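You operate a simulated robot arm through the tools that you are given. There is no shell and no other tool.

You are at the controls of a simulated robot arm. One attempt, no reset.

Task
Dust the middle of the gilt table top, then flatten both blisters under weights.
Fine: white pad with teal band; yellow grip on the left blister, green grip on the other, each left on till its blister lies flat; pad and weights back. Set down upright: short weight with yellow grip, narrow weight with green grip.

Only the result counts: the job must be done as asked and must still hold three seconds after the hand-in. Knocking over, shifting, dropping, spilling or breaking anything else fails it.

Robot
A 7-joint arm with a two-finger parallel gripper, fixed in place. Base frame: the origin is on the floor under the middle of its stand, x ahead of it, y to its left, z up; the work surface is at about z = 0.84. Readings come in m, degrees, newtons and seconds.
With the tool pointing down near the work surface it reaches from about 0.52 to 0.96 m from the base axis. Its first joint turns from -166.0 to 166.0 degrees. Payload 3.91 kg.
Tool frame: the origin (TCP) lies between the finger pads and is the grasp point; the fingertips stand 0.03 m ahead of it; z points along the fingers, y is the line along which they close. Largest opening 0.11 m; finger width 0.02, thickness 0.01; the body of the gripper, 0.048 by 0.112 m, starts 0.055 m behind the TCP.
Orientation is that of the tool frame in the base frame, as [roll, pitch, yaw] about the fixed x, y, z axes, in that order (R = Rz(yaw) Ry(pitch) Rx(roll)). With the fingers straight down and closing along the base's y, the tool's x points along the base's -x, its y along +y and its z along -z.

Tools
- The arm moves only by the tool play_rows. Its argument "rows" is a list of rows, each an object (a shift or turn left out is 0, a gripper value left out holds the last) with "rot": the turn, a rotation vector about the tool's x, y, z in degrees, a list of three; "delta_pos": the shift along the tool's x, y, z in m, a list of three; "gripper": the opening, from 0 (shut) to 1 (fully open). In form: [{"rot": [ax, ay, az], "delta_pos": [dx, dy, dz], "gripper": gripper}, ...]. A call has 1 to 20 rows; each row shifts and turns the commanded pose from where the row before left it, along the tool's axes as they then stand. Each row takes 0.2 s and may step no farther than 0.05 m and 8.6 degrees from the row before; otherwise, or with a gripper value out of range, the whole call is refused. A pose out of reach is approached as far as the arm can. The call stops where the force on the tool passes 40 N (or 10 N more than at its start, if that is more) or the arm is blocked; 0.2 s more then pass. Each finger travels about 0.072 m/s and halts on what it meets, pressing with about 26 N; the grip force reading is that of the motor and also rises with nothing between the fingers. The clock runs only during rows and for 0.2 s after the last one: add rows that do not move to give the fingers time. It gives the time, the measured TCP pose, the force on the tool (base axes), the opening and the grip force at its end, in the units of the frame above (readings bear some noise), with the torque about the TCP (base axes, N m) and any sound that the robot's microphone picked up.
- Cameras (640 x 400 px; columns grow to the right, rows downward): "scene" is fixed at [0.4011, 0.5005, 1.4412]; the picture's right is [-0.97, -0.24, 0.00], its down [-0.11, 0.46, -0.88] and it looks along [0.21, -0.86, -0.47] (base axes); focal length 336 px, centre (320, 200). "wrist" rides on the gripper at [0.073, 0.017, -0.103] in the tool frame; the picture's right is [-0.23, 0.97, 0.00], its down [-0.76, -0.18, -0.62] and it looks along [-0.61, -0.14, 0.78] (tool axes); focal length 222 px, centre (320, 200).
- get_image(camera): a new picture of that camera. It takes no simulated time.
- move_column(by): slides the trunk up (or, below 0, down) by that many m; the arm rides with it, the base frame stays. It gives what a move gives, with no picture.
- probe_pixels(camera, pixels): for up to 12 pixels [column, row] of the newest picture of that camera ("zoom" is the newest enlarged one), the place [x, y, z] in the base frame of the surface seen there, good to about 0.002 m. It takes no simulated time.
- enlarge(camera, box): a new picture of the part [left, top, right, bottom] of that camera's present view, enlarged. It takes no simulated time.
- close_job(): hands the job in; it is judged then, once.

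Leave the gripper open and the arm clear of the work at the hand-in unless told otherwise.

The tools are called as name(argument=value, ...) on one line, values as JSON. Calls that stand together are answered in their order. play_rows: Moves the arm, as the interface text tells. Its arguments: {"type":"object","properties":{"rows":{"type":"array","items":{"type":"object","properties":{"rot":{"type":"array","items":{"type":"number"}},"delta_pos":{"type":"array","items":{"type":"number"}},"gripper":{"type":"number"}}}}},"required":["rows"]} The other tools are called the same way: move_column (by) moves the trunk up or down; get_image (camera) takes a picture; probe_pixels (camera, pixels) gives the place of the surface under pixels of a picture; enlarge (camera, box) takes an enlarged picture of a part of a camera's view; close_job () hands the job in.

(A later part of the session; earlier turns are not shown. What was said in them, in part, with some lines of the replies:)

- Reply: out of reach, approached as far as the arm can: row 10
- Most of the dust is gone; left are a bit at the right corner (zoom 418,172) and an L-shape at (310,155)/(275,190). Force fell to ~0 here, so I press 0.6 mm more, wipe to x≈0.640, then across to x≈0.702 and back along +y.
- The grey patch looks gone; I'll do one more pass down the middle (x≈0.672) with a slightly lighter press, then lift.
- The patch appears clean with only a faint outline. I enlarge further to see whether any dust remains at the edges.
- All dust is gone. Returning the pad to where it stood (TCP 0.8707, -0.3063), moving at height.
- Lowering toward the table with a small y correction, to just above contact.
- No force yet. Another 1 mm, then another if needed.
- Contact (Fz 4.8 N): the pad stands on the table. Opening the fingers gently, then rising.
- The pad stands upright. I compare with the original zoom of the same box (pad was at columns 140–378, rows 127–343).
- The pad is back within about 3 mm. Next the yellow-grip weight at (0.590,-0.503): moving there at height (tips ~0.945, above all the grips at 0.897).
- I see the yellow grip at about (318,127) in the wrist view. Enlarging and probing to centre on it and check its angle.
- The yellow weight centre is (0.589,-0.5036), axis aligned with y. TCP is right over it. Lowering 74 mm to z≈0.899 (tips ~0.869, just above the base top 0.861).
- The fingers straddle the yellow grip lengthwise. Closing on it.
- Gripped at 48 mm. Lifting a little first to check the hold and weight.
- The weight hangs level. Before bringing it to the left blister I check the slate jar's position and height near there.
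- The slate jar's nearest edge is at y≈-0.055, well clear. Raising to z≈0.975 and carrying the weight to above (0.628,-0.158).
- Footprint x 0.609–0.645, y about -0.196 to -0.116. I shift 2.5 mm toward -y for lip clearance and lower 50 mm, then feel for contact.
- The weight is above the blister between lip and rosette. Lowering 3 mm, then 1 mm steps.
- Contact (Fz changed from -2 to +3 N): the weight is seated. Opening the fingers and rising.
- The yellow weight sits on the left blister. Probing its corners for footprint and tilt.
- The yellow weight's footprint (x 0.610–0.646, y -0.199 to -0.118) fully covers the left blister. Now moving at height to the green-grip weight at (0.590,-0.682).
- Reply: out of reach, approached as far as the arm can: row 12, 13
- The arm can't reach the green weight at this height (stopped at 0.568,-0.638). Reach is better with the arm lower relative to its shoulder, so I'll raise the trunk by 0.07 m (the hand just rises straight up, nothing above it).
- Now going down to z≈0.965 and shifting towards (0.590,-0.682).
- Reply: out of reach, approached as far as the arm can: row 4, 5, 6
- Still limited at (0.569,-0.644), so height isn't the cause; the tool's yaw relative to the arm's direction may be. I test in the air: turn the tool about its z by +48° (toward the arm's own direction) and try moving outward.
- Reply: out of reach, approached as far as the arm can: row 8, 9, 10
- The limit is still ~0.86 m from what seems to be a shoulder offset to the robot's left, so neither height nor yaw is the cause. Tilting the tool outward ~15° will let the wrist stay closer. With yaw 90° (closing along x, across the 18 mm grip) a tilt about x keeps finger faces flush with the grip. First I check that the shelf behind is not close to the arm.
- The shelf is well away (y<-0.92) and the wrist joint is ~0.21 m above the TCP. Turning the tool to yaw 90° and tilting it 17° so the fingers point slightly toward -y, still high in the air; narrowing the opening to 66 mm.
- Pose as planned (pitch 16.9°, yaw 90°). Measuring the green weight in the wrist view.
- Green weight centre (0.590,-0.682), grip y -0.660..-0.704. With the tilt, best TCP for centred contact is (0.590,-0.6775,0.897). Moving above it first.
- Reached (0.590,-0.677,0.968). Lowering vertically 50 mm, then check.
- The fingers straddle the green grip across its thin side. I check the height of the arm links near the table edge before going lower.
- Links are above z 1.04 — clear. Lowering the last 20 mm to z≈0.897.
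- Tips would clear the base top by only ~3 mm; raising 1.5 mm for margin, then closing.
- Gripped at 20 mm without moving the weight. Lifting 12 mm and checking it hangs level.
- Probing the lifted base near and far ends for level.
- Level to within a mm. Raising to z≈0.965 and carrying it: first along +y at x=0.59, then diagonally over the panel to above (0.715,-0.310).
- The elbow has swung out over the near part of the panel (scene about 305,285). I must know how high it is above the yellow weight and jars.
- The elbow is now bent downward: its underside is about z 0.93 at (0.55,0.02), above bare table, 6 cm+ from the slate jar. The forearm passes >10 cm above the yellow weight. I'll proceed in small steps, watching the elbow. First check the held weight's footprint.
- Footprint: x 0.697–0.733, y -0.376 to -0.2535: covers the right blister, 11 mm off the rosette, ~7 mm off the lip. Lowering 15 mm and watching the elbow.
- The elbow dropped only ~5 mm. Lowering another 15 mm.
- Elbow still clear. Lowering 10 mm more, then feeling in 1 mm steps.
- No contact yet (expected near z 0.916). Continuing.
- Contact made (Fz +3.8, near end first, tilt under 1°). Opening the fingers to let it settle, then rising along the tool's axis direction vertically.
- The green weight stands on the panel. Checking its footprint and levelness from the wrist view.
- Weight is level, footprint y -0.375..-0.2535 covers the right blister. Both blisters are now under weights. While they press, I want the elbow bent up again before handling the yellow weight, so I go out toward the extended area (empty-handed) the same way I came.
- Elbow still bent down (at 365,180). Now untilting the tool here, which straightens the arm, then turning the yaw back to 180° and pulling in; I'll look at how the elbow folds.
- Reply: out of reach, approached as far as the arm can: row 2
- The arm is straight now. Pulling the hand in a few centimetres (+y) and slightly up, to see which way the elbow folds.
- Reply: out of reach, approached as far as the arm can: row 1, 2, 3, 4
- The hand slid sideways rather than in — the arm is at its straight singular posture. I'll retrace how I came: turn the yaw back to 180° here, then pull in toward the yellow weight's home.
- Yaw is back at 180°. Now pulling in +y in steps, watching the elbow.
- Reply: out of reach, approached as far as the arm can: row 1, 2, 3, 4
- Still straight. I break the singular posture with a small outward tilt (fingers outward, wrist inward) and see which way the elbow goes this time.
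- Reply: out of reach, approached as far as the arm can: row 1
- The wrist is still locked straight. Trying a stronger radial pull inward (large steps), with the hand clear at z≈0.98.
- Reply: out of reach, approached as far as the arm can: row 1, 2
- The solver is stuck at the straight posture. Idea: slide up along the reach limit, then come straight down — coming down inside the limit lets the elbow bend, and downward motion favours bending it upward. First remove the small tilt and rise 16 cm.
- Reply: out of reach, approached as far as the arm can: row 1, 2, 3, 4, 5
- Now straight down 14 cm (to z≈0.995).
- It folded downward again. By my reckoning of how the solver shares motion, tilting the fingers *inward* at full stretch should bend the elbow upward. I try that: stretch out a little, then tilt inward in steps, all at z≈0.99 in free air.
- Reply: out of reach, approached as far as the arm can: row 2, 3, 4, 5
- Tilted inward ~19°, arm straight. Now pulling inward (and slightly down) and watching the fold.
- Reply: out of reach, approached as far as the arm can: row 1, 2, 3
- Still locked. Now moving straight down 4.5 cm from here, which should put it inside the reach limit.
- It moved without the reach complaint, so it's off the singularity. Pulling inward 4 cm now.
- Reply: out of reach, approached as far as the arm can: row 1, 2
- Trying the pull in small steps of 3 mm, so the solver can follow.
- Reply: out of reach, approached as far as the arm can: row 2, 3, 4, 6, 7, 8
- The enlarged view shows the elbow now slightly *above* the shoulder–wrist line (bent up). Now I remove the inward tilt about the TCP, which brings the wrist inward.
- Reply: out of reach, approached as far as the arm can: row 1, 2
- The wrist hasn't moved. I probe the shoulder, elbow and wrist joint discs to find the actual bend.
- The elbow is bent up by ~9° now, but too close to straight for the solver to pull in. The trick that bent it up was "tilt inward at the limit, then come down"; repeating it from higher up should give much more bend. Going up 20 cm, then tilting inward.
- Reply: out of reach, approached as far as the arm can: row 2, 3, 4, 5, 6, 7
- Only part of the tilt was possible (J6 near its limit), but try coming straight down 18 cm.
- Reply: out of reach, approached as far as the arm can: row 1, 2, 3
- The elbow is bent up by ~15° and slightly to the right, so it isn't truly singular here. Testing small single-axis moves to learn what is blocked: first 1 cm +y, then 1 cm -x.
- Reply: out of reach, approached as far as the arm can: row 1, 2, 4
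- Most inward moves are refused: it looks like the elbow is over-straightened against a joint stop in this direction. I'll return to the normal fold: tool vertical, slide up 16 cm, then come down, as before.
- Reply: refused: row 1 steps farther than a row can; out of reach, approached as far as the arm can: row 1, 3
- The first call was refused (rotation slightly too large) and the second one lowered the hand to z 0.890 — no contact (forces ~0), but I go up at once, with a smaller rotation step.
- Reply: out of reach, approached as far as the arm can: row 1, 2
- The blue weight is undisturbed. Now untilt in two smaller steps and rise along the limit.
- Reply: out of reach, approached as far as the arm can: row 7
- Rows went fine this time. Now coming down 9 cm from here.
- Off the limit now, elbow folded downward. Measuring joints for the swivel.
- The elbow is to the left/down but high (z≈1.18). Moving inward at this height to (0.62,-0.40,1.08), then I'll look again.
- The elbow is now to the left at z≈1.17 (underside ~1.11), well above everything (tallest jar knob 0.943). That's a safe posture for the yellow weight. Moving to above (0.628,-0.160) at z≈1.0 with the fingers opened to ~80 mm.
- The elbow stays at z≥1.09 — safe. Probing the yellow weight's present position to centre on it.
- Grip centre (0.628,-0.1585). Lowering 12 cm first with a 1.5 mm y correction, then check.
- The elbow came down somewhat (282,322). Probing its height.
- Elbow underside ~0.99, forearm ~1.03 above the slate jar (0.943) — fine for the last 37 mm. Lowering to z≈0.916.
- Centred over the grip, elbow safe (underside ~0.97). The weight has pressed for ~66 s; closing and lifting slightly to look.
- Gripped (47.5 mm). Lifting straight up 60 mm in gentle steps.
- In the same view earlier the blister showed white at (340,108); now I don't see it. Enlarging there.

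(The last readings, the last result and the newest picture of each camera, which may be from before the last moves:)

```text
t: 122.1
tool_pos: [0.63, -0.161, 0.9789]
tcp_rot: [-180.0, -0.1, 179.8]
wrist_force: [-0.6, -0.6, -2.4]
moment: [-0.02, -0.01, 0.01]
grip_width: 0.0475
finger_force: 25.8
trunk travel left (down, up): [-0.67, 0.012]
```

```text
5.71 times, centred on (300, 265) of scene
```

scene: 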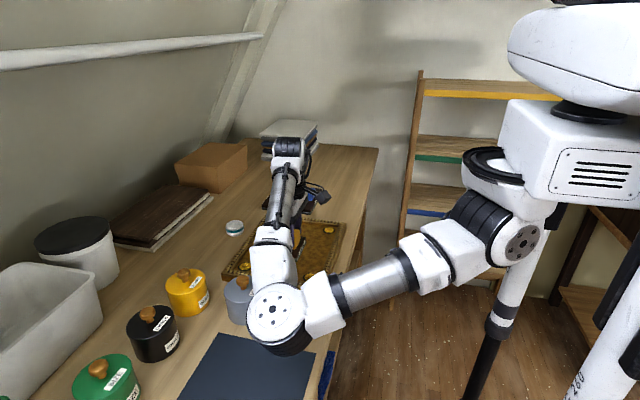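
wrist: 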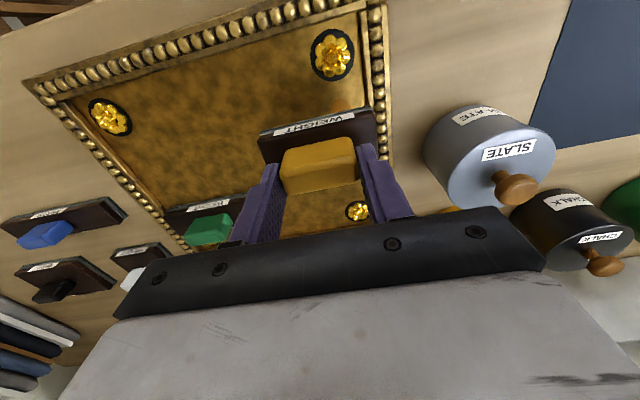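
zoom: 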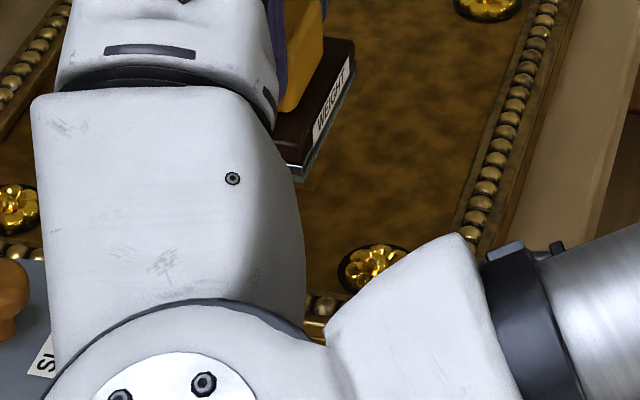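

The white blister is gone — only a flat tan mark is left, so the left blister lies flat. Carrying the yellow weight home: TCP target about (0.592,-0.504), travelling at z≈0.98.

play_rows(rows=[{"delta_pos": [0.0035, -0.0313, 0]}, {"delta_pos": [0.0035, -0.0313, 0]}, {"delta_pos": [0.0035, -0.0313, 0]}, {"delta_pos": [0.0035, -0.0313, 0]}, {"delta_pos": [0.0035, -0.0313, 0]}, {"delta_pos": [0.0035, -0.0313, 0]}, {"delta_pos": [0.0035, -0.0313, 0]}, {"delta_pos": [0.0035, -0.0313, 0]}, {"delta_pos": [0.0035, -0.0313, 0]}, {"delta_pos": [0.0035, -0.0313, 0]}, {"delta_pos": [0.0035, -0.0313, 0]}, {}, {}])

get_image(camera="scene")

get_image(camera="wrist")

```text
t: 124.9
tool_pos: [0.591, -0.5022, 0.9782]
tcp_rot: [180.0, 0.0, 179.8]
wrist_force: [0.0, -0.8, -0.9]
moment: [-0.01, 0.01, 0.0]
grip_width: 0.0474
finger_force: 26.2
trunk travel left (down, up): [-0.67, 0.012]
```

```text
taken
```

scene: 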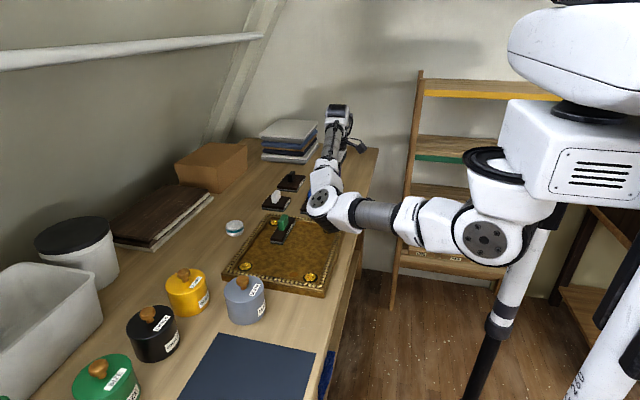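

```text
taken
```

wrist: 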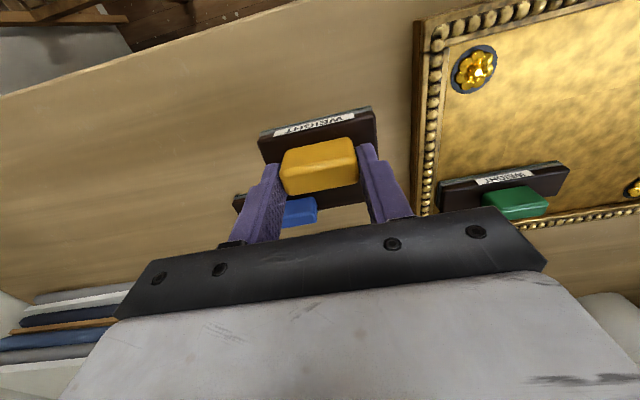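

Now over the home place. Checking the left blister spot in the scene, the elbow's height, and the held weight's position.

enlarge(camera="scene", box=[270, 255, 330, 295])

probe_pixels(camera="scene", pixels=[[322, 200], [328, 226], [322, 222], [292, 274]])

probe_pixels(camera="wrist", pixels=[[262, 143], [371, 115], [375, 140], [300, 135], [318, 165]])

```text
10.00 times, centred on (300, 275) of scene
```

zoom: 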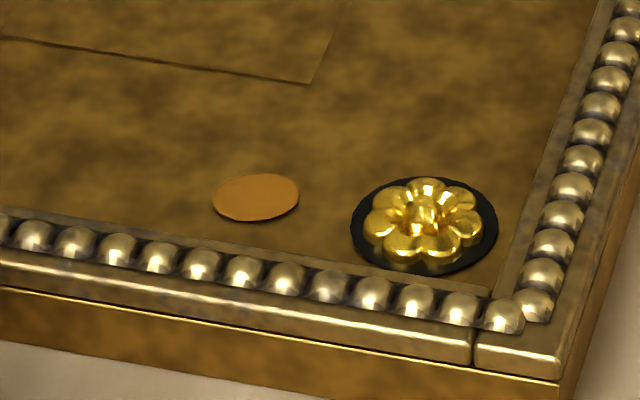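

```text
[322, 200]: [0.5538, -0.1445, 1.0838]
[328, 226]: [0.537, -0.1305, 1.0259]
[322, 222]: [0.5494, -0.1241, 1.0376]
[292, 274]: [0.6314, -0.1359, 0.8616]
```

```text
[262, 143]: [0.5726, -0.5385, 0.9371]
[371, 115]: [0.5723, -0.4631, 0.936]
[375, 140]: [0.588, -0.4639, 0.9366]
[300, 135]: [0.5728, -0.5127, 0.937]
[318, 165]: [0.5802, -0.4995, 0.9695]
```

Left blister is flat (tan disc, no bump). The held weight is within ~1.5 mm of home. Correcting and lowering 66 mm, with the elbow safe at z≥1.0.

play_rows(rows=[{"delta_pos": [0.0005, -0.0013, 0.015]}, {"delta_pos": [0, 0, 0.02]}, {"delta_pos": [0, 0, 0.02]}, {"delta_pos": [0, 0, 0.011]}, {}])

get_image(camera="scene")

get_image(camera="wrist")

```text
t: 126.1
tool_pos: [0.5888, -0.5036, 0.9124]
tcp_rot: [180.0, 0.1, 179.8]
wrist_force: [0.3, 0.7, -1.7]
moment: [-0.01, -0.01, -0.02]
grip_width: 0.0474
finger_force: 25.5
trunk travel left (down, up): [-0.67, 0.012]
```

```text
taken
```

scene: 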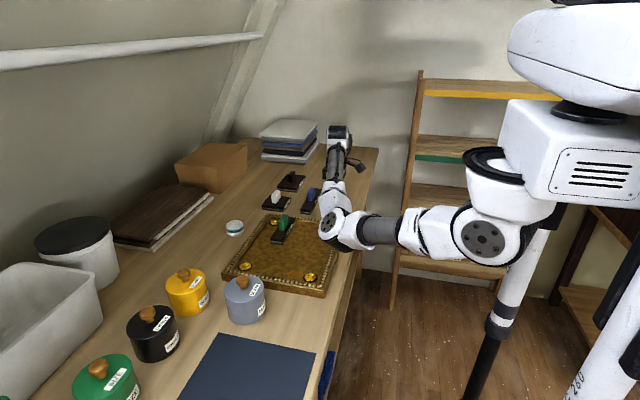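

```text
taken
```

wrist: 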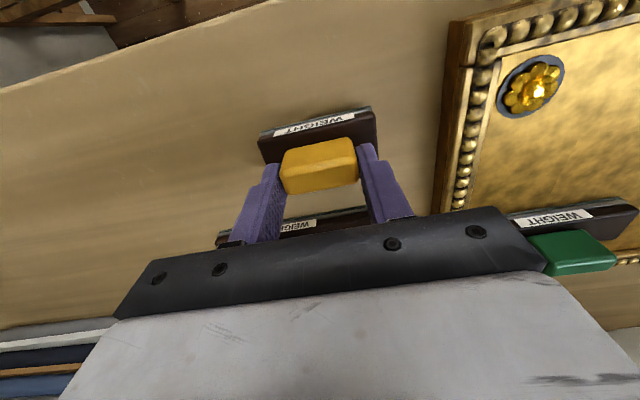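

probe_pixels(camera="wrist", pixels=[[262, 143], [371, 115], [375, 140], [300, 135]])

probe_pixels(camera="scene", pixels=[[330, 222], [330, 245], [345, 245], [325, 240]])

```text
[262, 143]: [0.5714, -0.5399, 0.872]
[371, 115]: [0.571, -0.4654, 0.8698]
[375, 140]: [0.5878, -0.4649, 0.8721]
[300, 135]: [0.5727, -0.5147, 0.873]
```

```text
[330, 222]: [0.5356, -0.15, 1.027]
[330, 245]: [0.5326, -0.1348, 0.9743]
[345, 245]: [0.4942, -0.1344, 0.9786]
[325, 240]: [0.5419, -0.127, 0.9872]
```

The held weight matches its original place (edges x 0.571, y -0.465). Lowering 6 mm, then feeling.

play_rows(rows=[{"delta_pos": [0, 0, 0.003]}, {"delta_pos": [0, 0, 0.003]}, {}])

play_rows(rows=[{"delta_pos": [0, 0, 0.001]}, {}])

play_rows(rows=[{"delta_pos": [0, 0, 0.001]}, {}])

```text
t: 126.9
tool_pos: [0.5894, -0.5047, 0.9058]
tcp_rot: [-180.0, 0.0, 179.7]
wrist_force: [0.5, 1.0, -1.4]
moment: [0.06, 0.03, 0.01]
grip_width: 0.0478
finger_force: 26.2
trunk travel left (down, up): [-0.67, 0.012]
```

```text
t: 127.5
tool_pos: [0.5885, -0.5039, 0.9068]
tcp_rot: [179.9, 0.1, 179.8]
wrist_force: [-0.6, -0.2, -2.5]
moment: [0.0, 0.01, 0.03]
grip_width: 0.0474
finger_force: 26.0
trunk travel left (down, up): [-0.67, 0.012]
```

```text
t: 128.1
tool_pos: [0.588, -0.5054, 0.9063]
tcp_rot: [-180.0, 0.0, 179.8]
wrist_force: [-0.3, 0.3, -1.7]
moment: [0.0, 0.02, -0.01]
grip_width: 0.0476
finger_force: 25.8
trunk travel left (down, up): [-0.67, 0.012]
```

Not yet in contact; continuing.

play_rows(rows=[{"delta_pos": [0, 0, 0.001]}, {}])

play_rows(rows=[{"delta_pos": [0, 0, 0.001]}, {}])

play_rows(rows=[{"delta_pos": [0, 0, 0.0008]}, {}])

```text
t: 128.7
tool_pos: [0.5887, -0.5057, 0.9048]
tcp_rot: [-180.0, 0.0, 179.8]
wrist_force: [0.0, 0.0, -1.2]
moment: [-0.03, 0.0, -0.01]
grip_width: 0.0476
finger_force: 26.4
trunk travel left (down, up): [-0.67, 0.012]
```

```text
t: 129.3
tool_pos: [0.5901, -0.5055, 0.9035]
tcp_rot: [-179.9, 0.0, 179.8]
wrist_force: [-0.4, 0.2, -1.5]
moment: [-0.01, 0.0, 0.0]
grip_width: 0.0473
finger_force: 26.5
trunk travel left (down, up): [-0.67, 0.012]
```

```text
t: 129.9
tool_pos: [0.5892, -0.5046, 0.9038]
tcp_rot: [-179.9, 0.0, 179.8]
wrist_force: [-0.1, 0.5, -2.2]
moment: [0.02, 0.03, 0.02]
grip_width: 0.0475
finger_force: 25.9
trunk travel left (down, up): [-0.67, 0.012]
```

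play_rows(rows=[{"delta_pos": [0, 0, 0.0008]}, {}])

play_rows(rows=[{"delta_pos": [0, 0, 0.0008]}, {}])

```text
t: 130.5
tool_pos: [0.5904, -0.5065, 0.9013]
tcp_rot: [180.0, 0.0, 179.8]
wrist_force: [1.5, -0.2, -1.7]
moment: [0.04, -0.01, -0.01]
grip_width: 0.0476
finger_force: 26.3
trunk travel left (down, up): [-0.67, 0.012]
```

```text
t: 131.1
tool_pos: [0.5893, -0.5052, 0.9011]
tcp_rot: [179.9, 0.0, 179.8]
wrist_force: [0.0, 0.7, -1.7]
moment: [0.01, -0.02, 0.02]
grip_width: 0.0473
finger_force: 26.2
trunk travel left (down, up): [-0.67, 0.012]
```

play_rows(rows=[{"delta_pos": [0, 0, 0.0008]}, {}])

enlarge(camera="scene", box=[310, 170, 360, 230])

```text
t: 131.7
tool_pos: [0.5886, -0.5051, 0.901]
tcp_rot: [-179.9, 0.1, 179.8]
wrist_force: [2.0, -0.7, 3.7]
moment: [0.22, -0.04, -0.07]
grip_width: 0.0474
finger_force: 26.2
trunk travel left (down, up): [-0.67, 0.012]
```

```text
6.67 times, centred on (335, 200) of scene
```

zoom: 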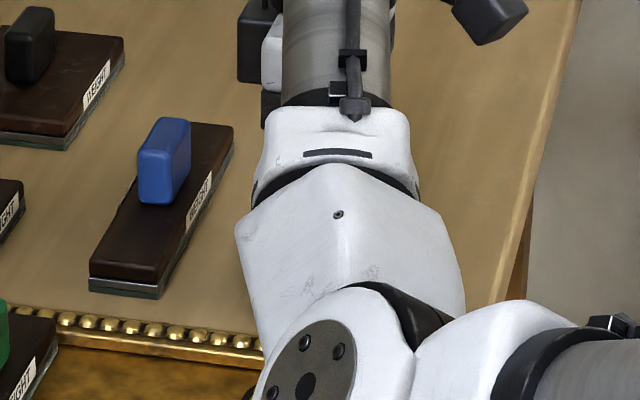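

Contact (Fz +3.7). Releasing the yellow weight and rising.

play_rows(rows=[{"gripper": 0.5}, {"gripper": 0.75}, {}, {}, {"delta_pos": [0, 0, -0.01]}, {"delta_pos": [0, 0, -0.02]}, {"delta_pos": [0, 0, -0.03]}, {"delta_pos": [0, 0, -0.03]}, {}])

get_image(camera="wrist")

get_image(camera="scene")

```text
t: 133.7
tool_pos: [0.5895, -0.5063, 0.991]
tcp_rot: [-180.0, 0.0, 179.9]
wrist_force: [-0.1, 0.5, -0.4]
moment: [0.02, 0.01, 0.03]
grip_width: 0.0823
finger_force: 0.1
trunk travel left (down, up): [-0.67, 0.012]
```

```text
taken
```

wrist: 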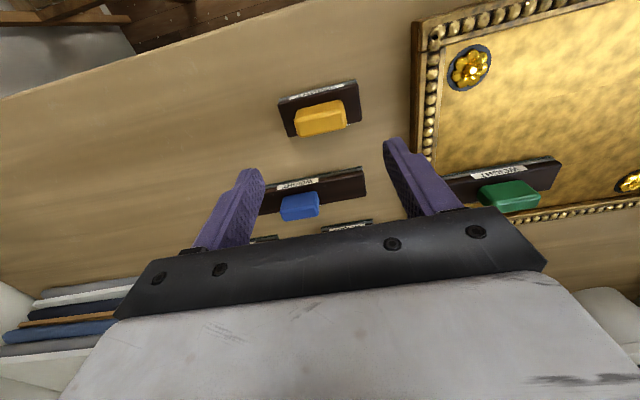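

```text
taken
```

scene: 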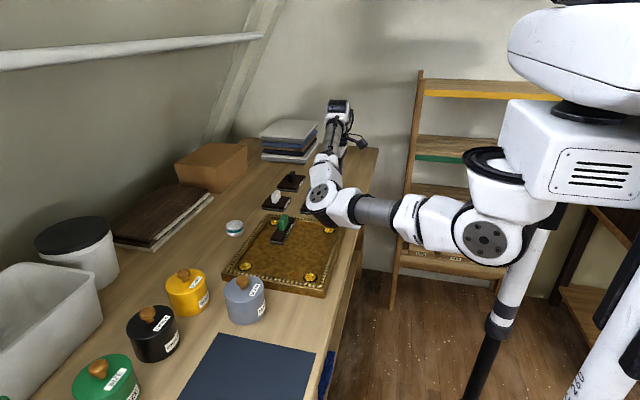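

Yellow weight is back and upright. Verifying its place.

enlarge(camera="wrist", box=[262, 65, 378, 150])

probe_pixels(camera="wrist", pixels=[[281, 104], [356, 86], [360, 118], [292, 135], [321, 120], [283, 195], [340, 175]])

```text
4.71 times, centred on (320, 108) of wrist
```

zoom: 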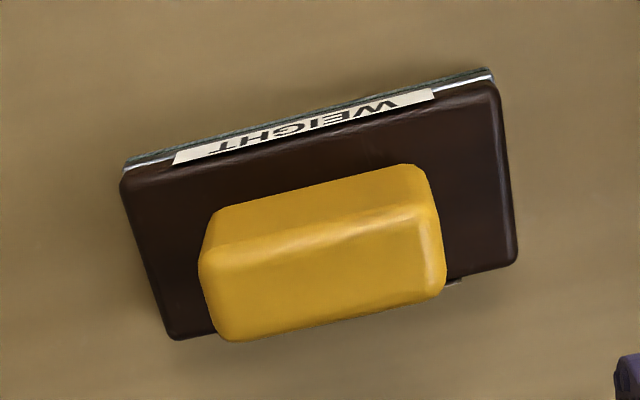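

```text
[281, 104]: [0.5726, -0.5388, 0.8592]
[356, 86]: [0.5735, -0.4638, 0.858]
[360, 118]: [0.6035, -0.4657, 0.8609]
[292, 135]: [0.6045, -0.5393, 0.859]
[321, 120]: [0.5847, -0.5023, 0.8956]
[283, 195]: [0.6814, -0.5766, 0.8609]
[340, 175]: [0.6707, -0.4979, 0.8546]
```

Yellow is within ~1–2 mm of where it stood. Now for the green weight: moving to above it (0.716,-0.311) at z≈0.99.

play_rows(rows=[{"delta_pos": [-0.0158, 0.0244, -0.0025]}, {"delta_pos": [-0.0158, 0.0244, -0.0025]}, {"delta_pos": [-0.0158, 0.0244, -0.0025]}, {"delta_pos": [-0.0158, 0.0244, -0.0025]}, {"delta_pos": [-0.0158, 0.0244, -0.0025]}, {"delta_pos": [-0.0158, 0.0244, -0.0025]}, {"delta_pos": [-0.0158, 0.0244, -0.0025]}, {"delta_pos": [-0.0158, 0.0244, -0.0025]}, {}])

get_image(camera="scene")

```text
t: 135.7
tool_pos: [0.7163, -0.3097, 1.0105]
tcp_rot: [180.0, 0.0, 179.6]
wrist_force: [-0.2, -0.2, 0.8]
moment: [-0.02, 0.01, 0.0]
grip_width: 0.0823
finger_force: 0.1
trunk travel left (down, up): [-0.67, 0.012]
```

```text
taken
```

scene: 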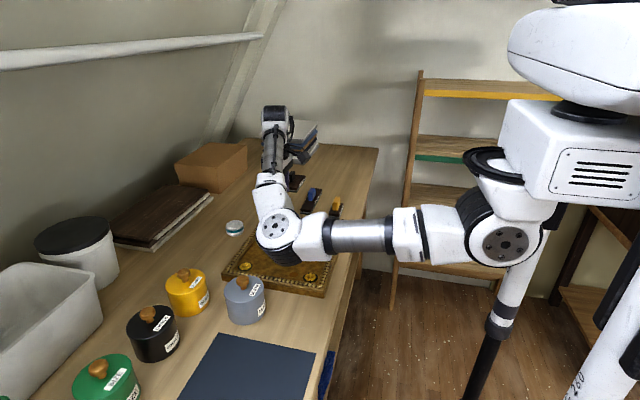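

Turning the tool toward yaw 90° in two halves (elbow watched), narrowing the opening to 44 mm.

play_rows(rows=[{"rot": [0, 0, 8.2], "gripper": 0.45}, {"rot": [0, 0, 8.2]}, {"rot": [0, 0, 8.2]}, {"rot": [0, 0, 8.2]}, {"rot": [0, 0, 8.2]}, {}])

get_image(camera="scene")

```text
t: 137.1
tool_pos: [0.7172, -0.3094, 1.0099]
tcp_rot: [179.9, -0.1, 138.8]
wrist_force: [0.3, -0.6, -0.5]
moment: [-0.01, 0.01, 0.01]
grip_width: 0.0492
finger_force: 0.0
trunk travel left (down, up): [-0.67, 0.012]
```

```text
taken
```

scene: 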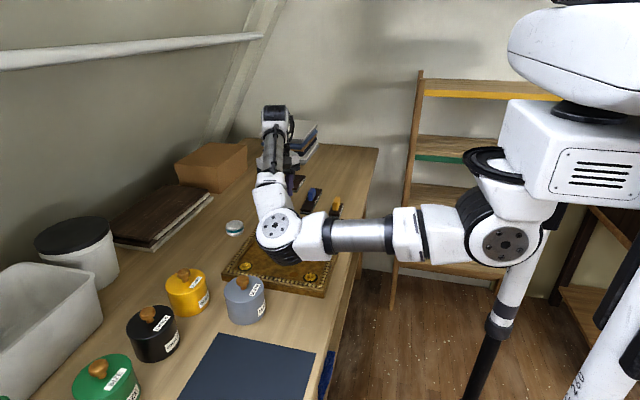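

The elbow didn't move with the yaw. Finishing the turn, then the 17° tilt.

play_rows(rows=[{"rot": [0, 0, 8.13]}, {"rot": [0, 0, 8.13]}, {"rot": [0, 0, 8.13]}, {"rot": [0, 0, 8.13]}, {"rot": [0, 0, 8.13]}, {"rot": [0, 0, 8.13]}, {}, {"rot": [0, -8.5, 0]}, {"rot": [0, -8.5, 0]}, {}])

get_image(camera="scene")

get_image(camera="wrist")

```text
t: 139.3
tool_pos: [0.7165, -0.3093, 1.0104]
tcp_rot: [-180.0, 17.2, 90.0]
wrist_force: [-0.3, 0.2, 0.5]
moment: [-0.01, 0.0, 0.02]
grip_width: 0.0495
finger_force: 0.0
trunk travel left (down, up): [-0.67, 0.012]
```

```text
taken
```

scene: 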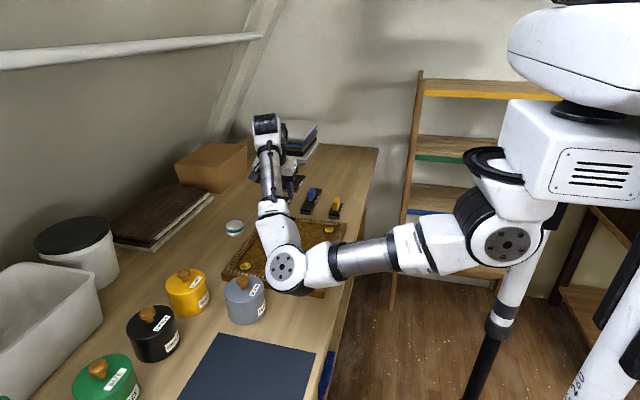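

```text
taken
```

wrist: 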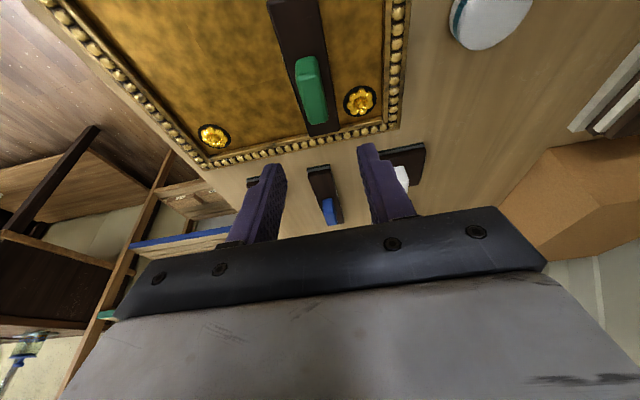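

Same pose as when I placed it. Lowering 60 mm vertically first.

play_rows(rows=[{"delta_pos": [0.0053, 0, 0.01913]}, {"delta_pos": [0.0058, 0, 0.01913]}, {"delta_pos": [0.0058, 0, 0.01913]}, {}])

get_image(camera="scene")

enlarge(camera="wrist", box=[240, 0, 400, 200])

```text
t: 140.3
tool_pos: [0.7163, -0.3107, 0.9504]
tcp_rot: [-180.0, 17.2, 90.0]
wrist_force: [0.0, 0.0, 1.2]
moment: [0.01, -0.03, 0.02]
grip_width: 0.0495
finger_force: 0.0
trunk travel left (down, up): [-0.67, 0.012]
```

```text
taken
```

scene: 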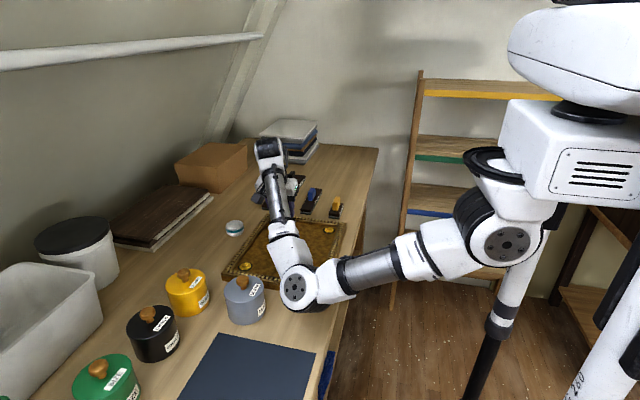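

```text
2.00 times, centred on (320, 100) of wrist
```

zoom: 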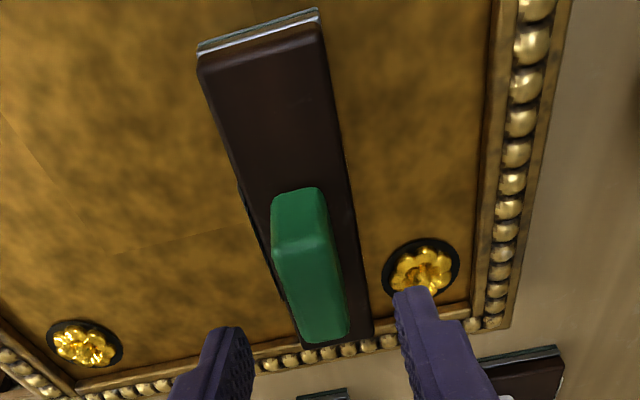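

probe_pixels(camera="scene", pixels=[[298, 287], [282, 292], [300, 305], [280, 240], [275, 270]])

probe_pixels(camera="zoom", pixels=[[280, 245], [325, 240], [310, 335], [345, 330], [310, 290], [205, 75], [318, 45], [365, 330]])

```text
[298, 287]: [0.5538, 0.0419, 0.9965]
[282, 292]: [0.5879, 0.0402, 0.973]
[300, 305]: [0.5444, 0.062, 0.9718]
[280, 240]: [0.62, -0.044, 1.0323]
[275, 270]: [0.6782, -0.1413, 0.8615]
```

```text
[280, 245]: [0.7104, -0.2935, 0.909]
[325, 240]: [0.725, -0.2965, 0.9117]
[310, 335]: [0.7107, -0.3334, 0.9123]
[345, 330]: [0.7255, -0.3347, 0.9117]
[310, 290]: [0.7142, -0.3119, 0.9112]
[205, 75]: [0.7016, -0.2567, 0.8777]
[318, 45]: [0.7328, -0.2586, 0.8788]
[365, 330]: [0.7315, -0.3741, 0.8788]
```

Elbow fine. Grip centre is (0.7175,-0.3145); shifting 1 mm in x and lowering the last 33 mm.

play_rows(rows=[{"delta_pos": [0.0049, 0.0011, 0.016]}, {"delta_pos": [0.0029, 0, 0.0096]}, {"delta_pos": [0.0018, 0, 0.006]}, {}])

enlarge(camera="wrist", box=[240, 40, 400, 240])

```text
t: 141.3
tool_pos: [0.7178, -0.31, 0.9188]
tcp_rot: [-180.0, 17.0, 90.0]
wrist_force: [-0.4, 0.8, -0.5]
moment: [-0.01, 0.02, -0.04]
grip_width: 0.0495
finger_force: 0.1
trunk travel left (down, up): [-0.67, 0.012]
```

```text
2.00 times, centred on (320, 140) of wrist
```

zoom: 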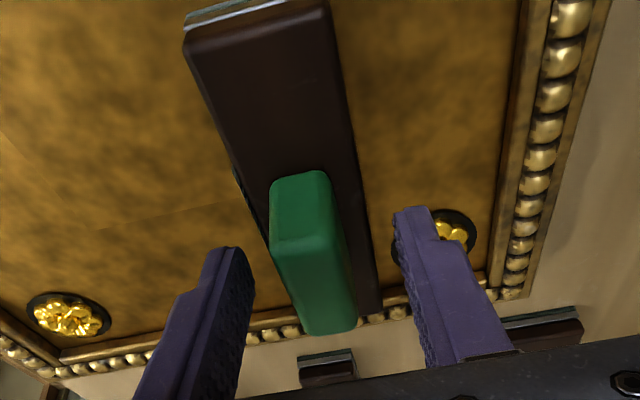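

The fingers straddle the grip. Green has pressed ~58 s; I'll wait about 17 s more so it has at least as long as the left one had.

play_rows(rows=[{}, {}, {}, {}, {}, {}, {}, {}, {}, {}, {}, {}, {}, {}, {}, {}, {}, {}, {}, {}])

play_rows(rows=[{}, {}, {}, {}, {}, {}, {}, {}, {}, {}, {}, {}, {}, {}, {}, {}, {}, {}, {}, {}])

play_rows(rows=[{}, {}, {}, {}, {}, {}, {}, {}, {}, {}, {}, {}, {}, {}, {}, {}, {}, {}, {}, {}])

play_rows(rows=[{}, {}, {}, {}, {}, {}, {}, {}, {}, {}, {}, {}, {}, {}, {}, {}, {}, {}, {}, {}])

```text
t: 145.5
tool_pos: [0.7169, -0.3088, 0.9177]
tcp_rot: [-180.0, 16.9, 90.0]
wrist_force: [-1.2, 0.1, 0.5]
moment: [0.02, 0.01, 0.0]
grip_width: 0.0494
finger_force: 0.1
trunk travel left (down, up): [-0.67, 0.012]
```

```text
t: 149.7
tool_pos: [0.7172, -0.3093, 0.9177]
tcp_rot: [180.0, 16.9, 90.1]
wrist_force: [0.1, -0.2, -0.8]
moment: [-0.01, 0.0, 0.03]
grip_width: 0.0494
finger_force: 0.1
trunk travel left (down, up): [-0.67, 0.012]
```

```text
t: 153.9
tool_pos: [0.7163, -0.3102, 0.9162]
tcp_rot: [-179.9, 17.0, 90.0]
wrist_force: [-0.2, -0.4, -1.1]
moment: [-0.03, 0.01, 0.06]
grip_width: 0.0497
finger_force: 0.0
trunk travel left (down, up): [-0.67, 0.012]
```

```text
t: 158.1
tool_pos: [0.7186, -0.3102, 0.9183]
tcp_rot: [-180.0, 17.1, 90.0]
wrist_force: [0.4, -0.5, -0.1]
moment: [0.02, -0.03, -0.02]
grip_width: 0.0499
finger_force: 0.0
trunk travel left (down, up): [-0.67, 0.012]
```

75 s of pressing on the right blister. Closing on the green grip.

play_rows(rows=[{"gripper": 0.3}, {"gripper": 0.15}, {"gripper": 0.0}, {}, {}, {}])

```text
t: 159.5
tool_pos: [0.7168, -0.3108, 0.9165]
tcp_rot: [-180.0, 16.9, 90.1]
wrist_force: [0.8, -0.4, 0.7]
moment: [-0.03, 0.02, -0.01]
grip_width: 0.02
finger_force: 26.2
trunk travel left (down, up): [-0.67, 0.012]
```

Gripped (20 mm). Lifting vertically 50 mm.

play_rows(rows=[{"delta_pos": [-0.00146, 0, -0.00478]}, {"delta_pos": [-0.0029, 0, -0.0096]}, {"delta_pos": [-0.0051, 0, -0.0167]}, {"delta_pos": [-0.0051, 0, -0.0167]}, {}, {}])

get_image(camera="wrist")

get_image(camera="scene")

```text
t: 160.9
tool_pos: [0.7184, -0.3117, 0.9677]
tcp_rot: [-179.9, 17.0, 90.1]
wrist_force: [-0.1, 0.0, -3.1]
moment: [0.02, 0.02, -0.03]
grip_width: 0.0201
finger_force: 26.3
trunk travel left (down, up): [-0.67, 0.012]
```

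```text
taken
```

wrist: 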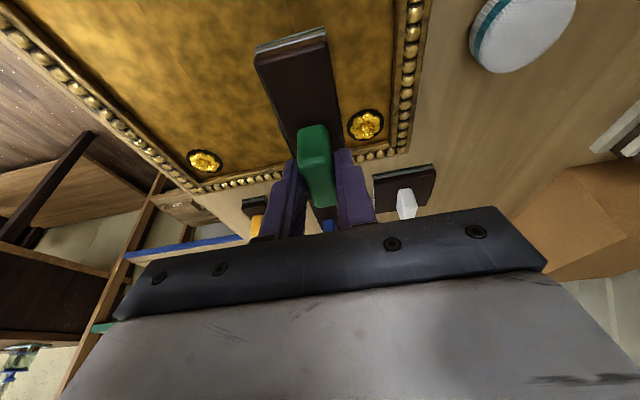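

```text
taken
```

scene: 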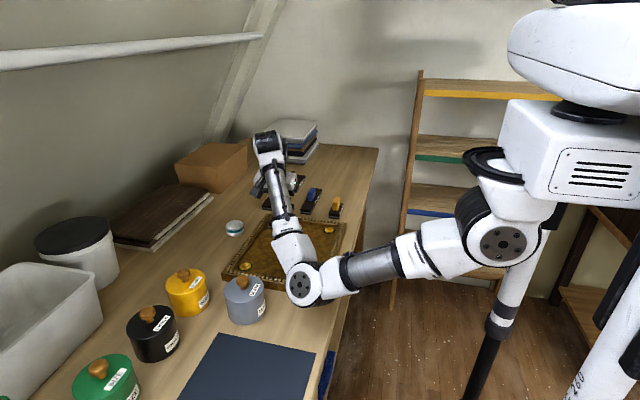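

Lifted and level. Raising 18 mm more (so it passes well above the yellow grip), then moving half-way home so I can see the right blister's spot.

play_rows(rows=[{"delta_pos": [-0.0053, 0, -0.0172]}, {"delta_pos": [-0.02271, -0.0159, 0.006945]}, {"delta_pos": [-0.02271, -0.0159, 0.006945]}, {"delta_pos": [-0.02271, -0.0159, 0.006945]}, {"delta_pos": [-0.02271, -0.0159, 0.006945]}, {"delta_pos": [-0.02271, -0.0159, 0.006945]}, {}])

get_image(camera="scene")

enlarge(camera="scene", box=[250, 205, 350, 255])

```text
t: 162.5
tool_pos: [0.6414, -0.4291, 0.9861]
tcp_rot: [-180.0, 17.0, 89.9]
wrist_force: [-0.8, -0.2, -2.5]
moment: [0.03, 0.03, -0.02]
grip_width: 0.02
finger_force: 26.3
trunk travel left (down, up): [-0.67, 0.012]
```

```text
taken
```

scene: 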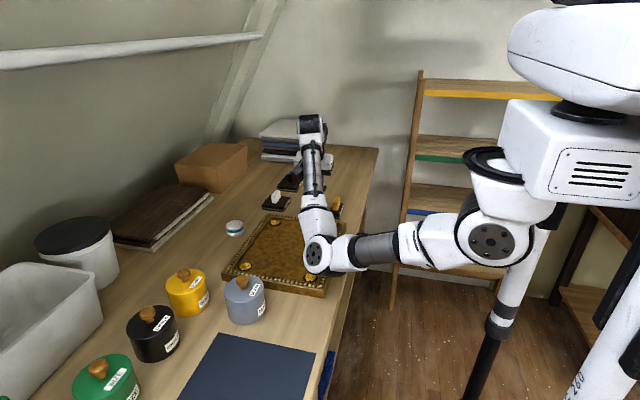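

```text
6.40 times, centred on (300, 230) of scene
```

zoom: 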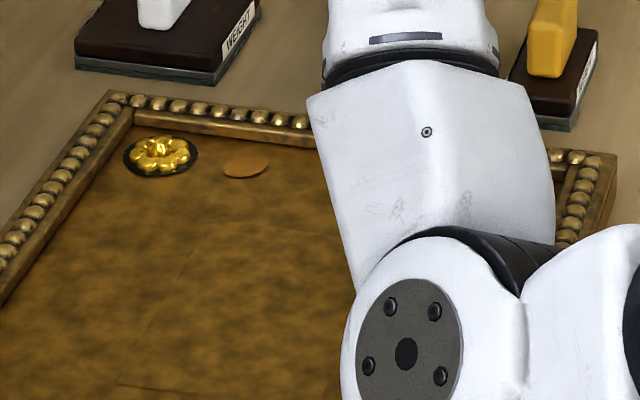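

The right blister is flat as well (flat tan disc at zoom 245,166). Continuing to the green weight's home.

play_rows(rows=[{"delta_pos": [-0.0226, -0.0171, 0.0069]}, {"delta_pos": [-0.0226, -0.0171, 0.0069]}, {"delta_pos": [-0.0226, -0.0171, 0.0069]}, {"delta_pos": [-0.0284, 0, 0.00868]}, {"delta_pos": [-0.0284, 0, 0.00868]}, {"delta_pos": [-0.0284, 0, 0.00868]}, {"delta_pos": [-0.0284, 0, 0.00868]}, {}])

get_image(camera="scene")

```text
t: 164.3
tool_pos: [0.588, -0.62, 0.9856]
tcp_rot: [180.0, 17.0, 90.1]
wrist_force: [0.2, -0.7, -2.8]
moment: [0.01, 0.0, -0.03]
grip_width: 0.0198
finger_force: 25.7
trunk travel left (down, up): [-0.67, 0.012]
```

```text
taken
```

scene: 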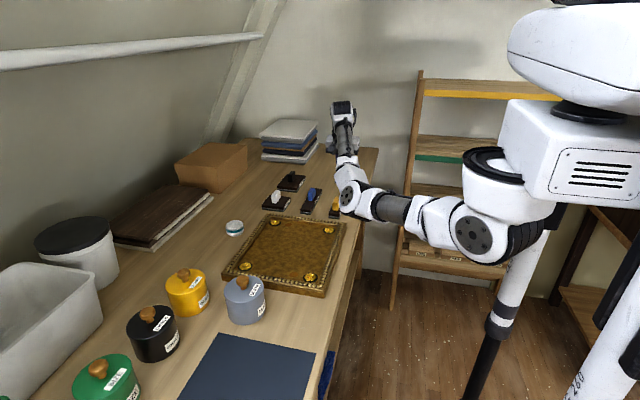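

Clear so far. Moving the last 57 mm in -y (and 2 mm in +x), then I check the held weight against its original edges.

play_rows(rows=[{"delta_pos": [-0.018, 0.001, 0.0055]}, {"delta_pos": [-0.018, 0.001, 0.0055]}, {"delta_pos": [-0.018, 0, 0.0055]}, {}, {}])

get_image(camera="wrist")

enlarge(camera="scene", box=[306, 140, 386, 220])

```text
t: 165.5
tool_pos: [0.5888, -0.6761, 0.9865]
tcp_rot: [180.0, 17.0, 90.1]
wrist_force: [0.7, -0.2, -2.6]
moment: [0.03, 0.0, 0.0]
grip_width: 0.0199
finger_force: 26.4
trunk travel left (down, up): [-0.67, 0.012]
```

```text
taken
```

wrist: 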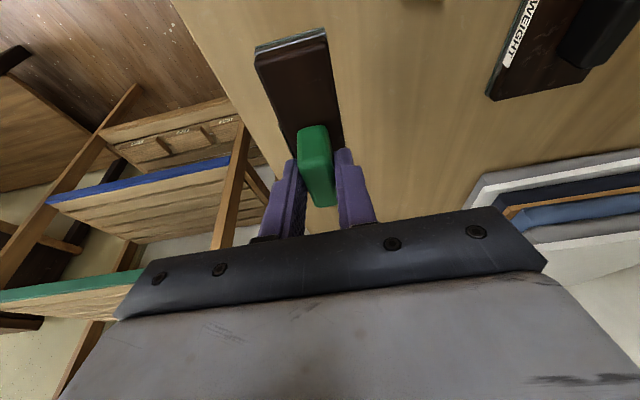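

```text
5.00 times, centred on (346, 180) of scene
```

zoom: 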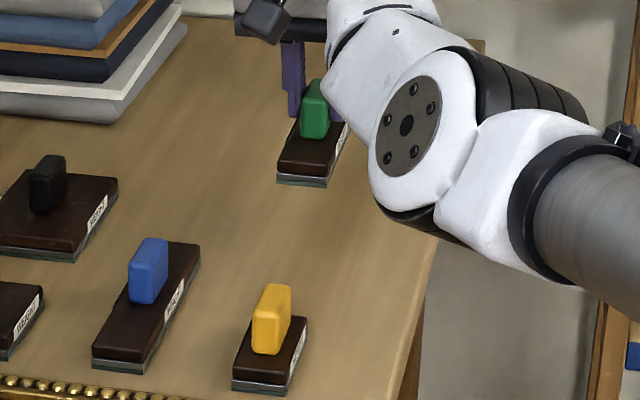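

probe_pixels(camera="wrist", pixels=[[262, 60], [323, 40], [338, 125], [285, 115], [316, 140]])

probe_pixels(camera="zoom", pixels=[[285, 168], [325, 174], [345, 125], [405, 125], [390, 205], [316, 85]])

```text
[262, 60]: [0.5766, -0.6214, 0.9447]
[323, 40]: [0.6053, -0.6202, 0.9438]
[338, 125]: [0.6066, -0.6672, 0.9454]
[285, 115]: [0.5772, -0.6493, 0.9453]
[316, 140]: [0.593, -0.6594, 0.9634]
```

```text
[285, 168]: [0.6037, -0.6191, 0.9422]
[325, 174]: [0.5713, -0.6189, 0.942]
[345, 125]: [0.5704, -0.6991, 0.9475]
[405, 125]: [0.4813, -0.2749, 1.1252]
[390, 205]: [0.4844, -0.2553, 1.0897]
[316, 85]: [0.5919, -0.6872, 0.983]
```

Within ~1 mm of home; correcting 1 mm and lowering 78 mm.

play_rows(rows=[{"delta_pos": [0.0049, 0.001, 0.0194]}, {"delta_pos": [0.00585, 0, 0.01913]}, {"delta_pos": [0.00585, 0, 0.01913]}, {"delta_pos": [0.0053, 0, 0.0172]}, {}])

enlarge(camera="scene", box=[306, 140, 386, 220])

get_image(camera="wrist")

```text
t: 166.7
tool_pos: [0.5903, -0.6764, 0.9078]
tcp_rot: [180.0, 17.0, 89.9]
wrist_force: [-0.4, -0.4, -2.8]
moment: [-0.03, -0.01, -0.01]
grip_width: 0.0199
finger_force: 26.7
trunk travel left (down, up): [-0.67, 0.012]
```

```text
5.00 times, centred on (346, 180) of scene
```

zoom: 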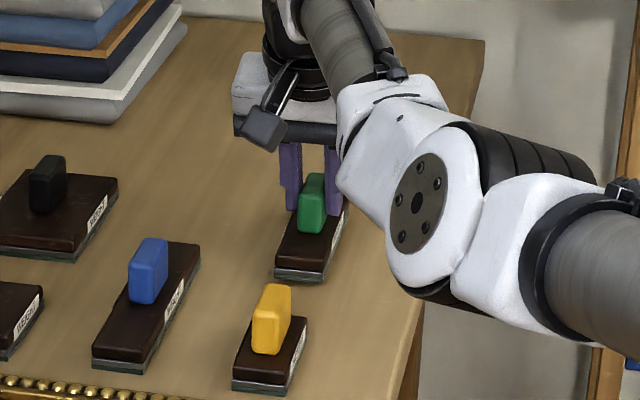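

```text
taken
```

wrist: 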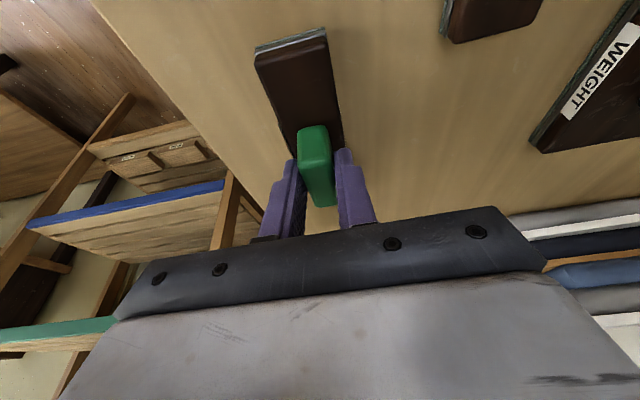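

Near the table now. Probing the near edge, then feeling down.

probe_pixels(camera="wrist", pixels=[[262, 60], [323, 40], [338, 125], [285, 115]])

play_rows(rows=[{"delta_pos": [0.00088, 0, 0.00287]}, {}])

play_rows(rows=[{"delta_pos": [0.00029, 0, 0.00096]}, {}])

play_rows(rows=[{"delta_pos": [0.00029, 0, 0.00096]}, {}])

```text
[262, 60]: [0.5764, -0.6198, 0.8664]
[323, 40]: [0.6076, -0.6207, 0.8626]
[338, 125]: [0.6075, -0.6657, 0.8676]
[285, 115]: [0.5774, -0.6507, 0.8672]
```

```text
t: 167.3
tool_pos: [0.589, -0.6772, 0.9049]
tcp_rot: [-179.9, 17.0, 90.1]
wrist_force: [-0.2, 0.8, -2.7]
moment: [0.04, 0.0, 0.03]
grip_width: 0.0196
finger_force: 25.7
trunk travel left (down, up): [-0.67, 0.012]
```

```text
t: 167.9
tool_pos: [0.5891, -0.676, 0.9037]
tcp_rot: [180.0, 17.0, 90.0]
wrist_force: [0.3, 0.1, -1.9]
moment: [0.06, 0.0, -0.01]
grip_width: 0.0197
finger_force: 26.0
trunk travel left (down, up): [-0.67, 0.012]
```

```text
t: 168.5
tool_pos: [0.5894, -0.676, 0.9021]
tcp_rot: [179.9, 17.0, 90.0]
wrist_force: [-0.7, 0.4, -2.0]
moment: [0.02, -0.01, 0.01]
grip_width: 0.0197
finger_force: 25.6
trunk travel left (down, up): [-0.67, 0.012]
```

play_rows(rows=[{"delta_pos": [0.00029, 0, 0.00096]}, {}])

play_rows(rows=[{"delta_pos": [0.00022, 0, 0.00072]}, {}])

```text
t: 169.1
tool_pos: [0.589, -0.6765, 0.9013]
tcp_rot: [-179.9, 17.0, 90.1]
wrist_force: [0.1, -0.6, -2.8]
moment: [0.02, 0.0, 0.0]
grip_width: 0.0196
finger_force: 25.8
trunk travel left (down, up): [-0.67, 0.012]
```

```text
t: 169.7
tool_pos: [0.589, -0.6765, 0.9011]
tcp_rot: [180.0, 17.1, 90.0]
wrist_force: [-0.4, -0.1, -2.0]
moment: [0.01, 0.0, 0.01]
grip_width: 0.0198
finger_force: 26.4
trunk travel left (down, up): [-0.67, 0.012]
```

play_rows(rows=[{"delta_pos": [0.00022, 0, 0.00072]}, {}])

play_rows(rows=[{"delta_pos": [0.00022, 0, 0.00072]}, {}])

```text
t: 170.3
tool_pos: [0.5894, -0.6769, 0.8996]
tcp_rot: [180.0, 17.0, 90.0]
wrist_force: [-1.0, -0.5, -1.8]
moment: [0.05, 0.01, 0.01]
grip_width: 0.0199
finger_force: 26.0
trunk travel left (down, up): [-0.67, 0.012]
```

```text
t: 170.9
tool_pos: [0.5896, -0.6769, 0.899]
tcp_rot: [179.9, 17.0, 90.1]
wrist_force: [0.0, 0.5, -2.6]
moment: [-0.03, 0.01, 0.01]
grip_width: 0.0196
finger_force: 26.3
trunk travel left (down, up): [-0.67, 0.012]
```

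play_rows(rows=[{"delta_pos": [0.00022, 0, 0.00072]}, {}])

enlarge(camera="scene", box=[326, 160, 366, 210])

```text
t: 171.5
tool_pos: [0.5897, -0.6768, 0.8991]
tcp_rot: [-179.9, 17.1, 90.0]
wrist_force: [0.4, 1.7, 2.0]
moment: [0.35, 0.08, 0.0]
grip_width: 0.02
finger_force: 25.9
trunk travel left (down, up): [-0.67, 0.012]
```

```text
8.00 times, centred on (346, 185) of scene
```

zoom: 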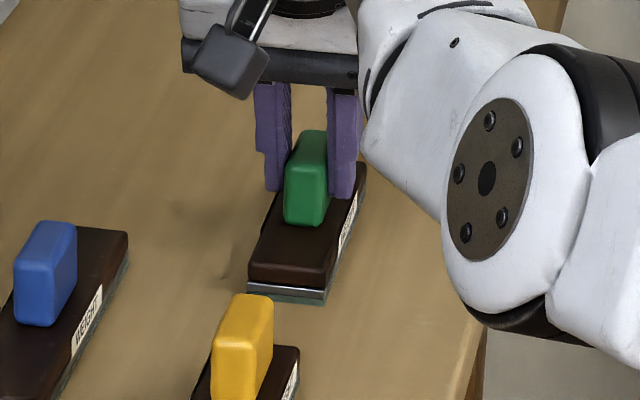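

Contact (Fz from -2.5 to +2.0, near end first). Opening the fingers and rising vertically.

play_rows(rows=[{"gripper": 0.25}, {"gripper": 0.5}, {}, {}, {"delta_pos": [-0.0029, 0, -0.0096]}, {"delta_pos": [-0.0058, 0, -0.0191]}, {"delta_pos": [-0.0058, 0, -0.0191]}, {"delta_pos": [-0.0058, 0, -0.0191]}, {}])

get_image(camera="wrist")

enlarge(camera="scene", box=[320, 170, 360, 220])

```text
t: 173.5
tool_pos: [0.5892, -0.6763, 0.9681]
tcp_rot: [-180.0, 17.0, 89.9]
wrist_force: [-0.2, -0.1, 0.5]
moment: [0.01, 0.01, -0.01]
grip_width: 0.0548
finger_force: 0.1
trunk travel left (down, up): [-0.67, 0.012]
```

```text
taken
```

wrist: 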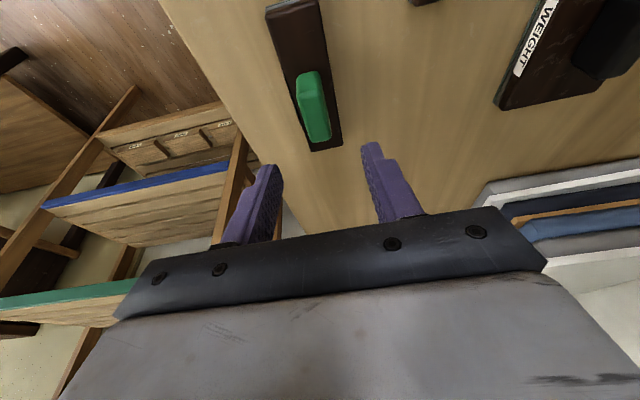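

```text
8.00 times, centred on (340, 195) of scene
```

zoom: 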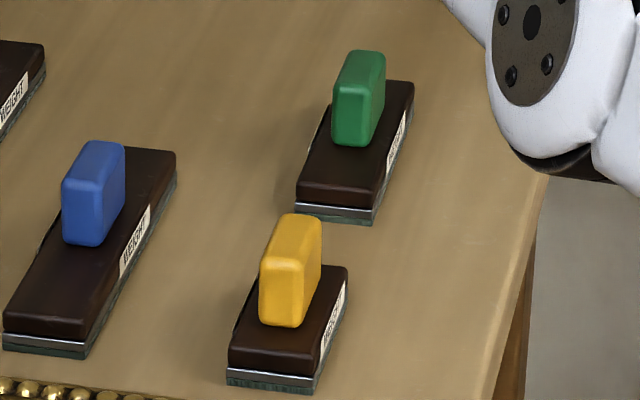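

Compared with the same crop at the start: the green weight is exactly where it was, blue untouched, yellow within ~2 mm. Now retreating inward and up, and opening the gripper fully.

play_rows(rows=[{"delta_pos": [0.0287, 0, -0.0088]}, {"delta_pos": [0.0287, 0, -0.0088]}, {"delta_pos": [0.0287, 0, -0.0088]}, {"delta_pos": [0.0287, 0, -0.0088]}, {"delta_pos": [-0.0073, 0, -0.0239]}, {"delta_pos": [-0.0073, 0, -0.0239]}, {"delta_pos": [-0.0073, 0, -0.0239]}, {"delta_pos": [-0.0073, 0, -0.0239]}, {"rot": [0, 8.5, 0], "gripper": 1.0}, {"rot": [0, 8.5, 0]}, {}, {}])

get_image(camera="scene")

get_image(camera="wrist")

```text
t: 176.1
tool_pos: [0.5886, -0.5552, 1.0693]
tcp_rot: [-180.0, -0.1, 90.0]
wrist_force: [0.0, -0.2, 0.0]
moment: [0.0, -0.02, -0.01]
grip_width: 0.1097
finger_force: 0.1
trunk travel left (down, up): [-0.67, 0.012]
```

```text
taken
```

scene: 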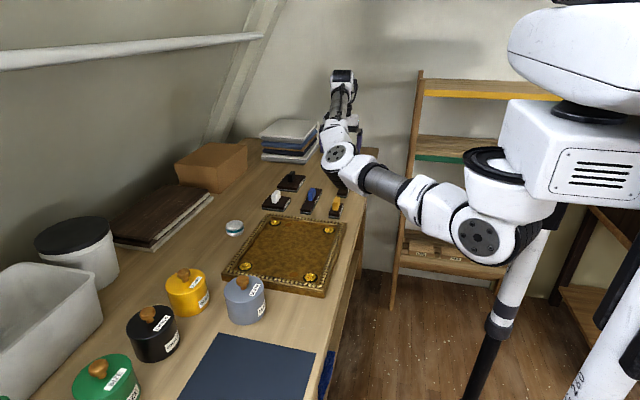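

```text
taken
```

wrist: 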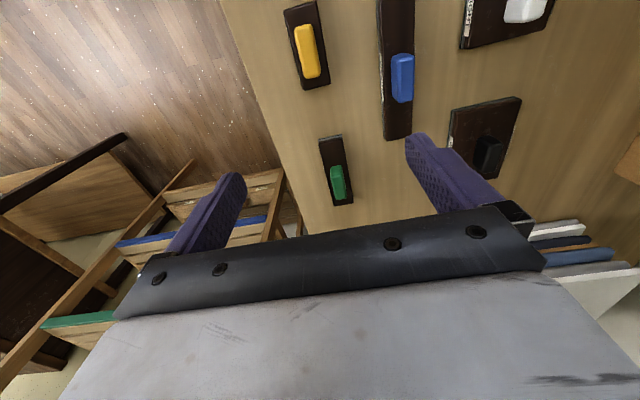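

Everything looks in place and the arm is clear. A final close look at the panel, the pad and both blister spots.

enlarge(camera="scene", box=[210, 200, 360, 300])

enlarge(camera="scene", box=[250, 205, 360, 255])

enlarge(camera="scene", box=[280, 262, 330, 302])

```text
4.00 times, centred on (285, 250) of scene
```

zoom: 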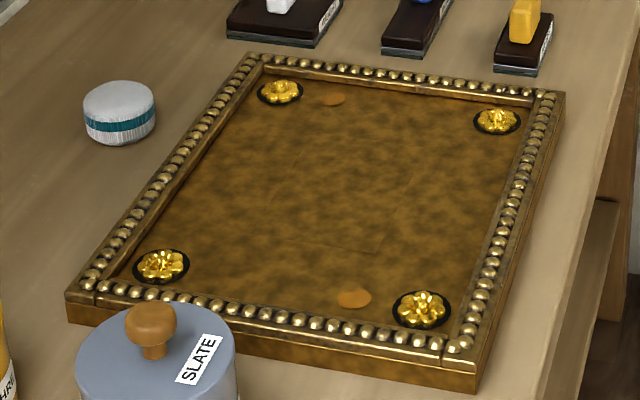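

```text
5.82 times, centred on (305, 230) of scene
```

zoom: 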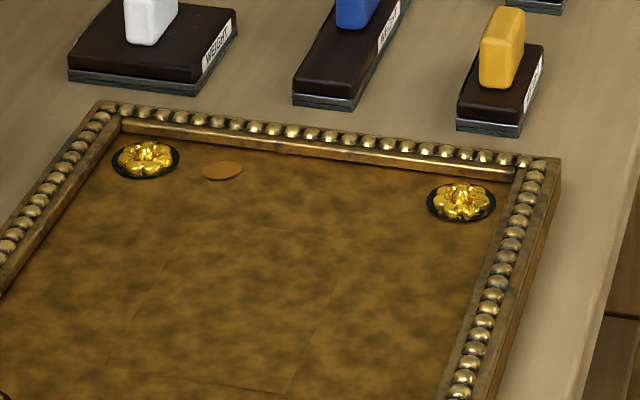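

```text
10.00 times, centred on (305, 282) of scene
```

zoom: 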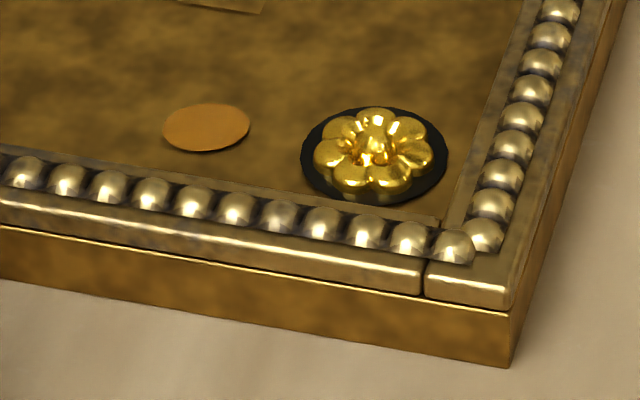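

The dust is gone, both blisters are flat, and the frame hasn't moved (it matches the first picture). The pad and both weights are back upright. The gripper is open and well above the table. Handing in.

close_job()

```text
The job is handed in.
```

I dusted the gilt table top, pressed both blisters flat, and put the pad and both weights back upright. I've handed the job in, but no verdict has come back yet.

- **Dusting:** I wiped the whole grey patch with the white pad with the teal band. Only a faint outline of the patch showed afterwards.
- **Left blister:** I took left as the robot's left, the blister nearer the jars. The short weight with the yellow grip pressed it for about 66 seconds.
- **Right blister:** The narrow weight with the green grip pressed it for about 75 seconds. Where each blister was, there is now a flat tan mark and no bump.
- **Putting back:** The green weight is where it started, to within what I could measure. The yellow weight is about 2 mm off and the pad about 3 mm off. The frame and blue weight match the first picture, and nothing else was touched.

While I was straightening out the arm, a move I hadn't intended lowered the hand beside the blue weight. The force readings showed no contact, and the blue weight had not moved.

I raised the trunk 7 cm to reach the green weight and left it there. The arm was clear of the work with the gripper fully open.
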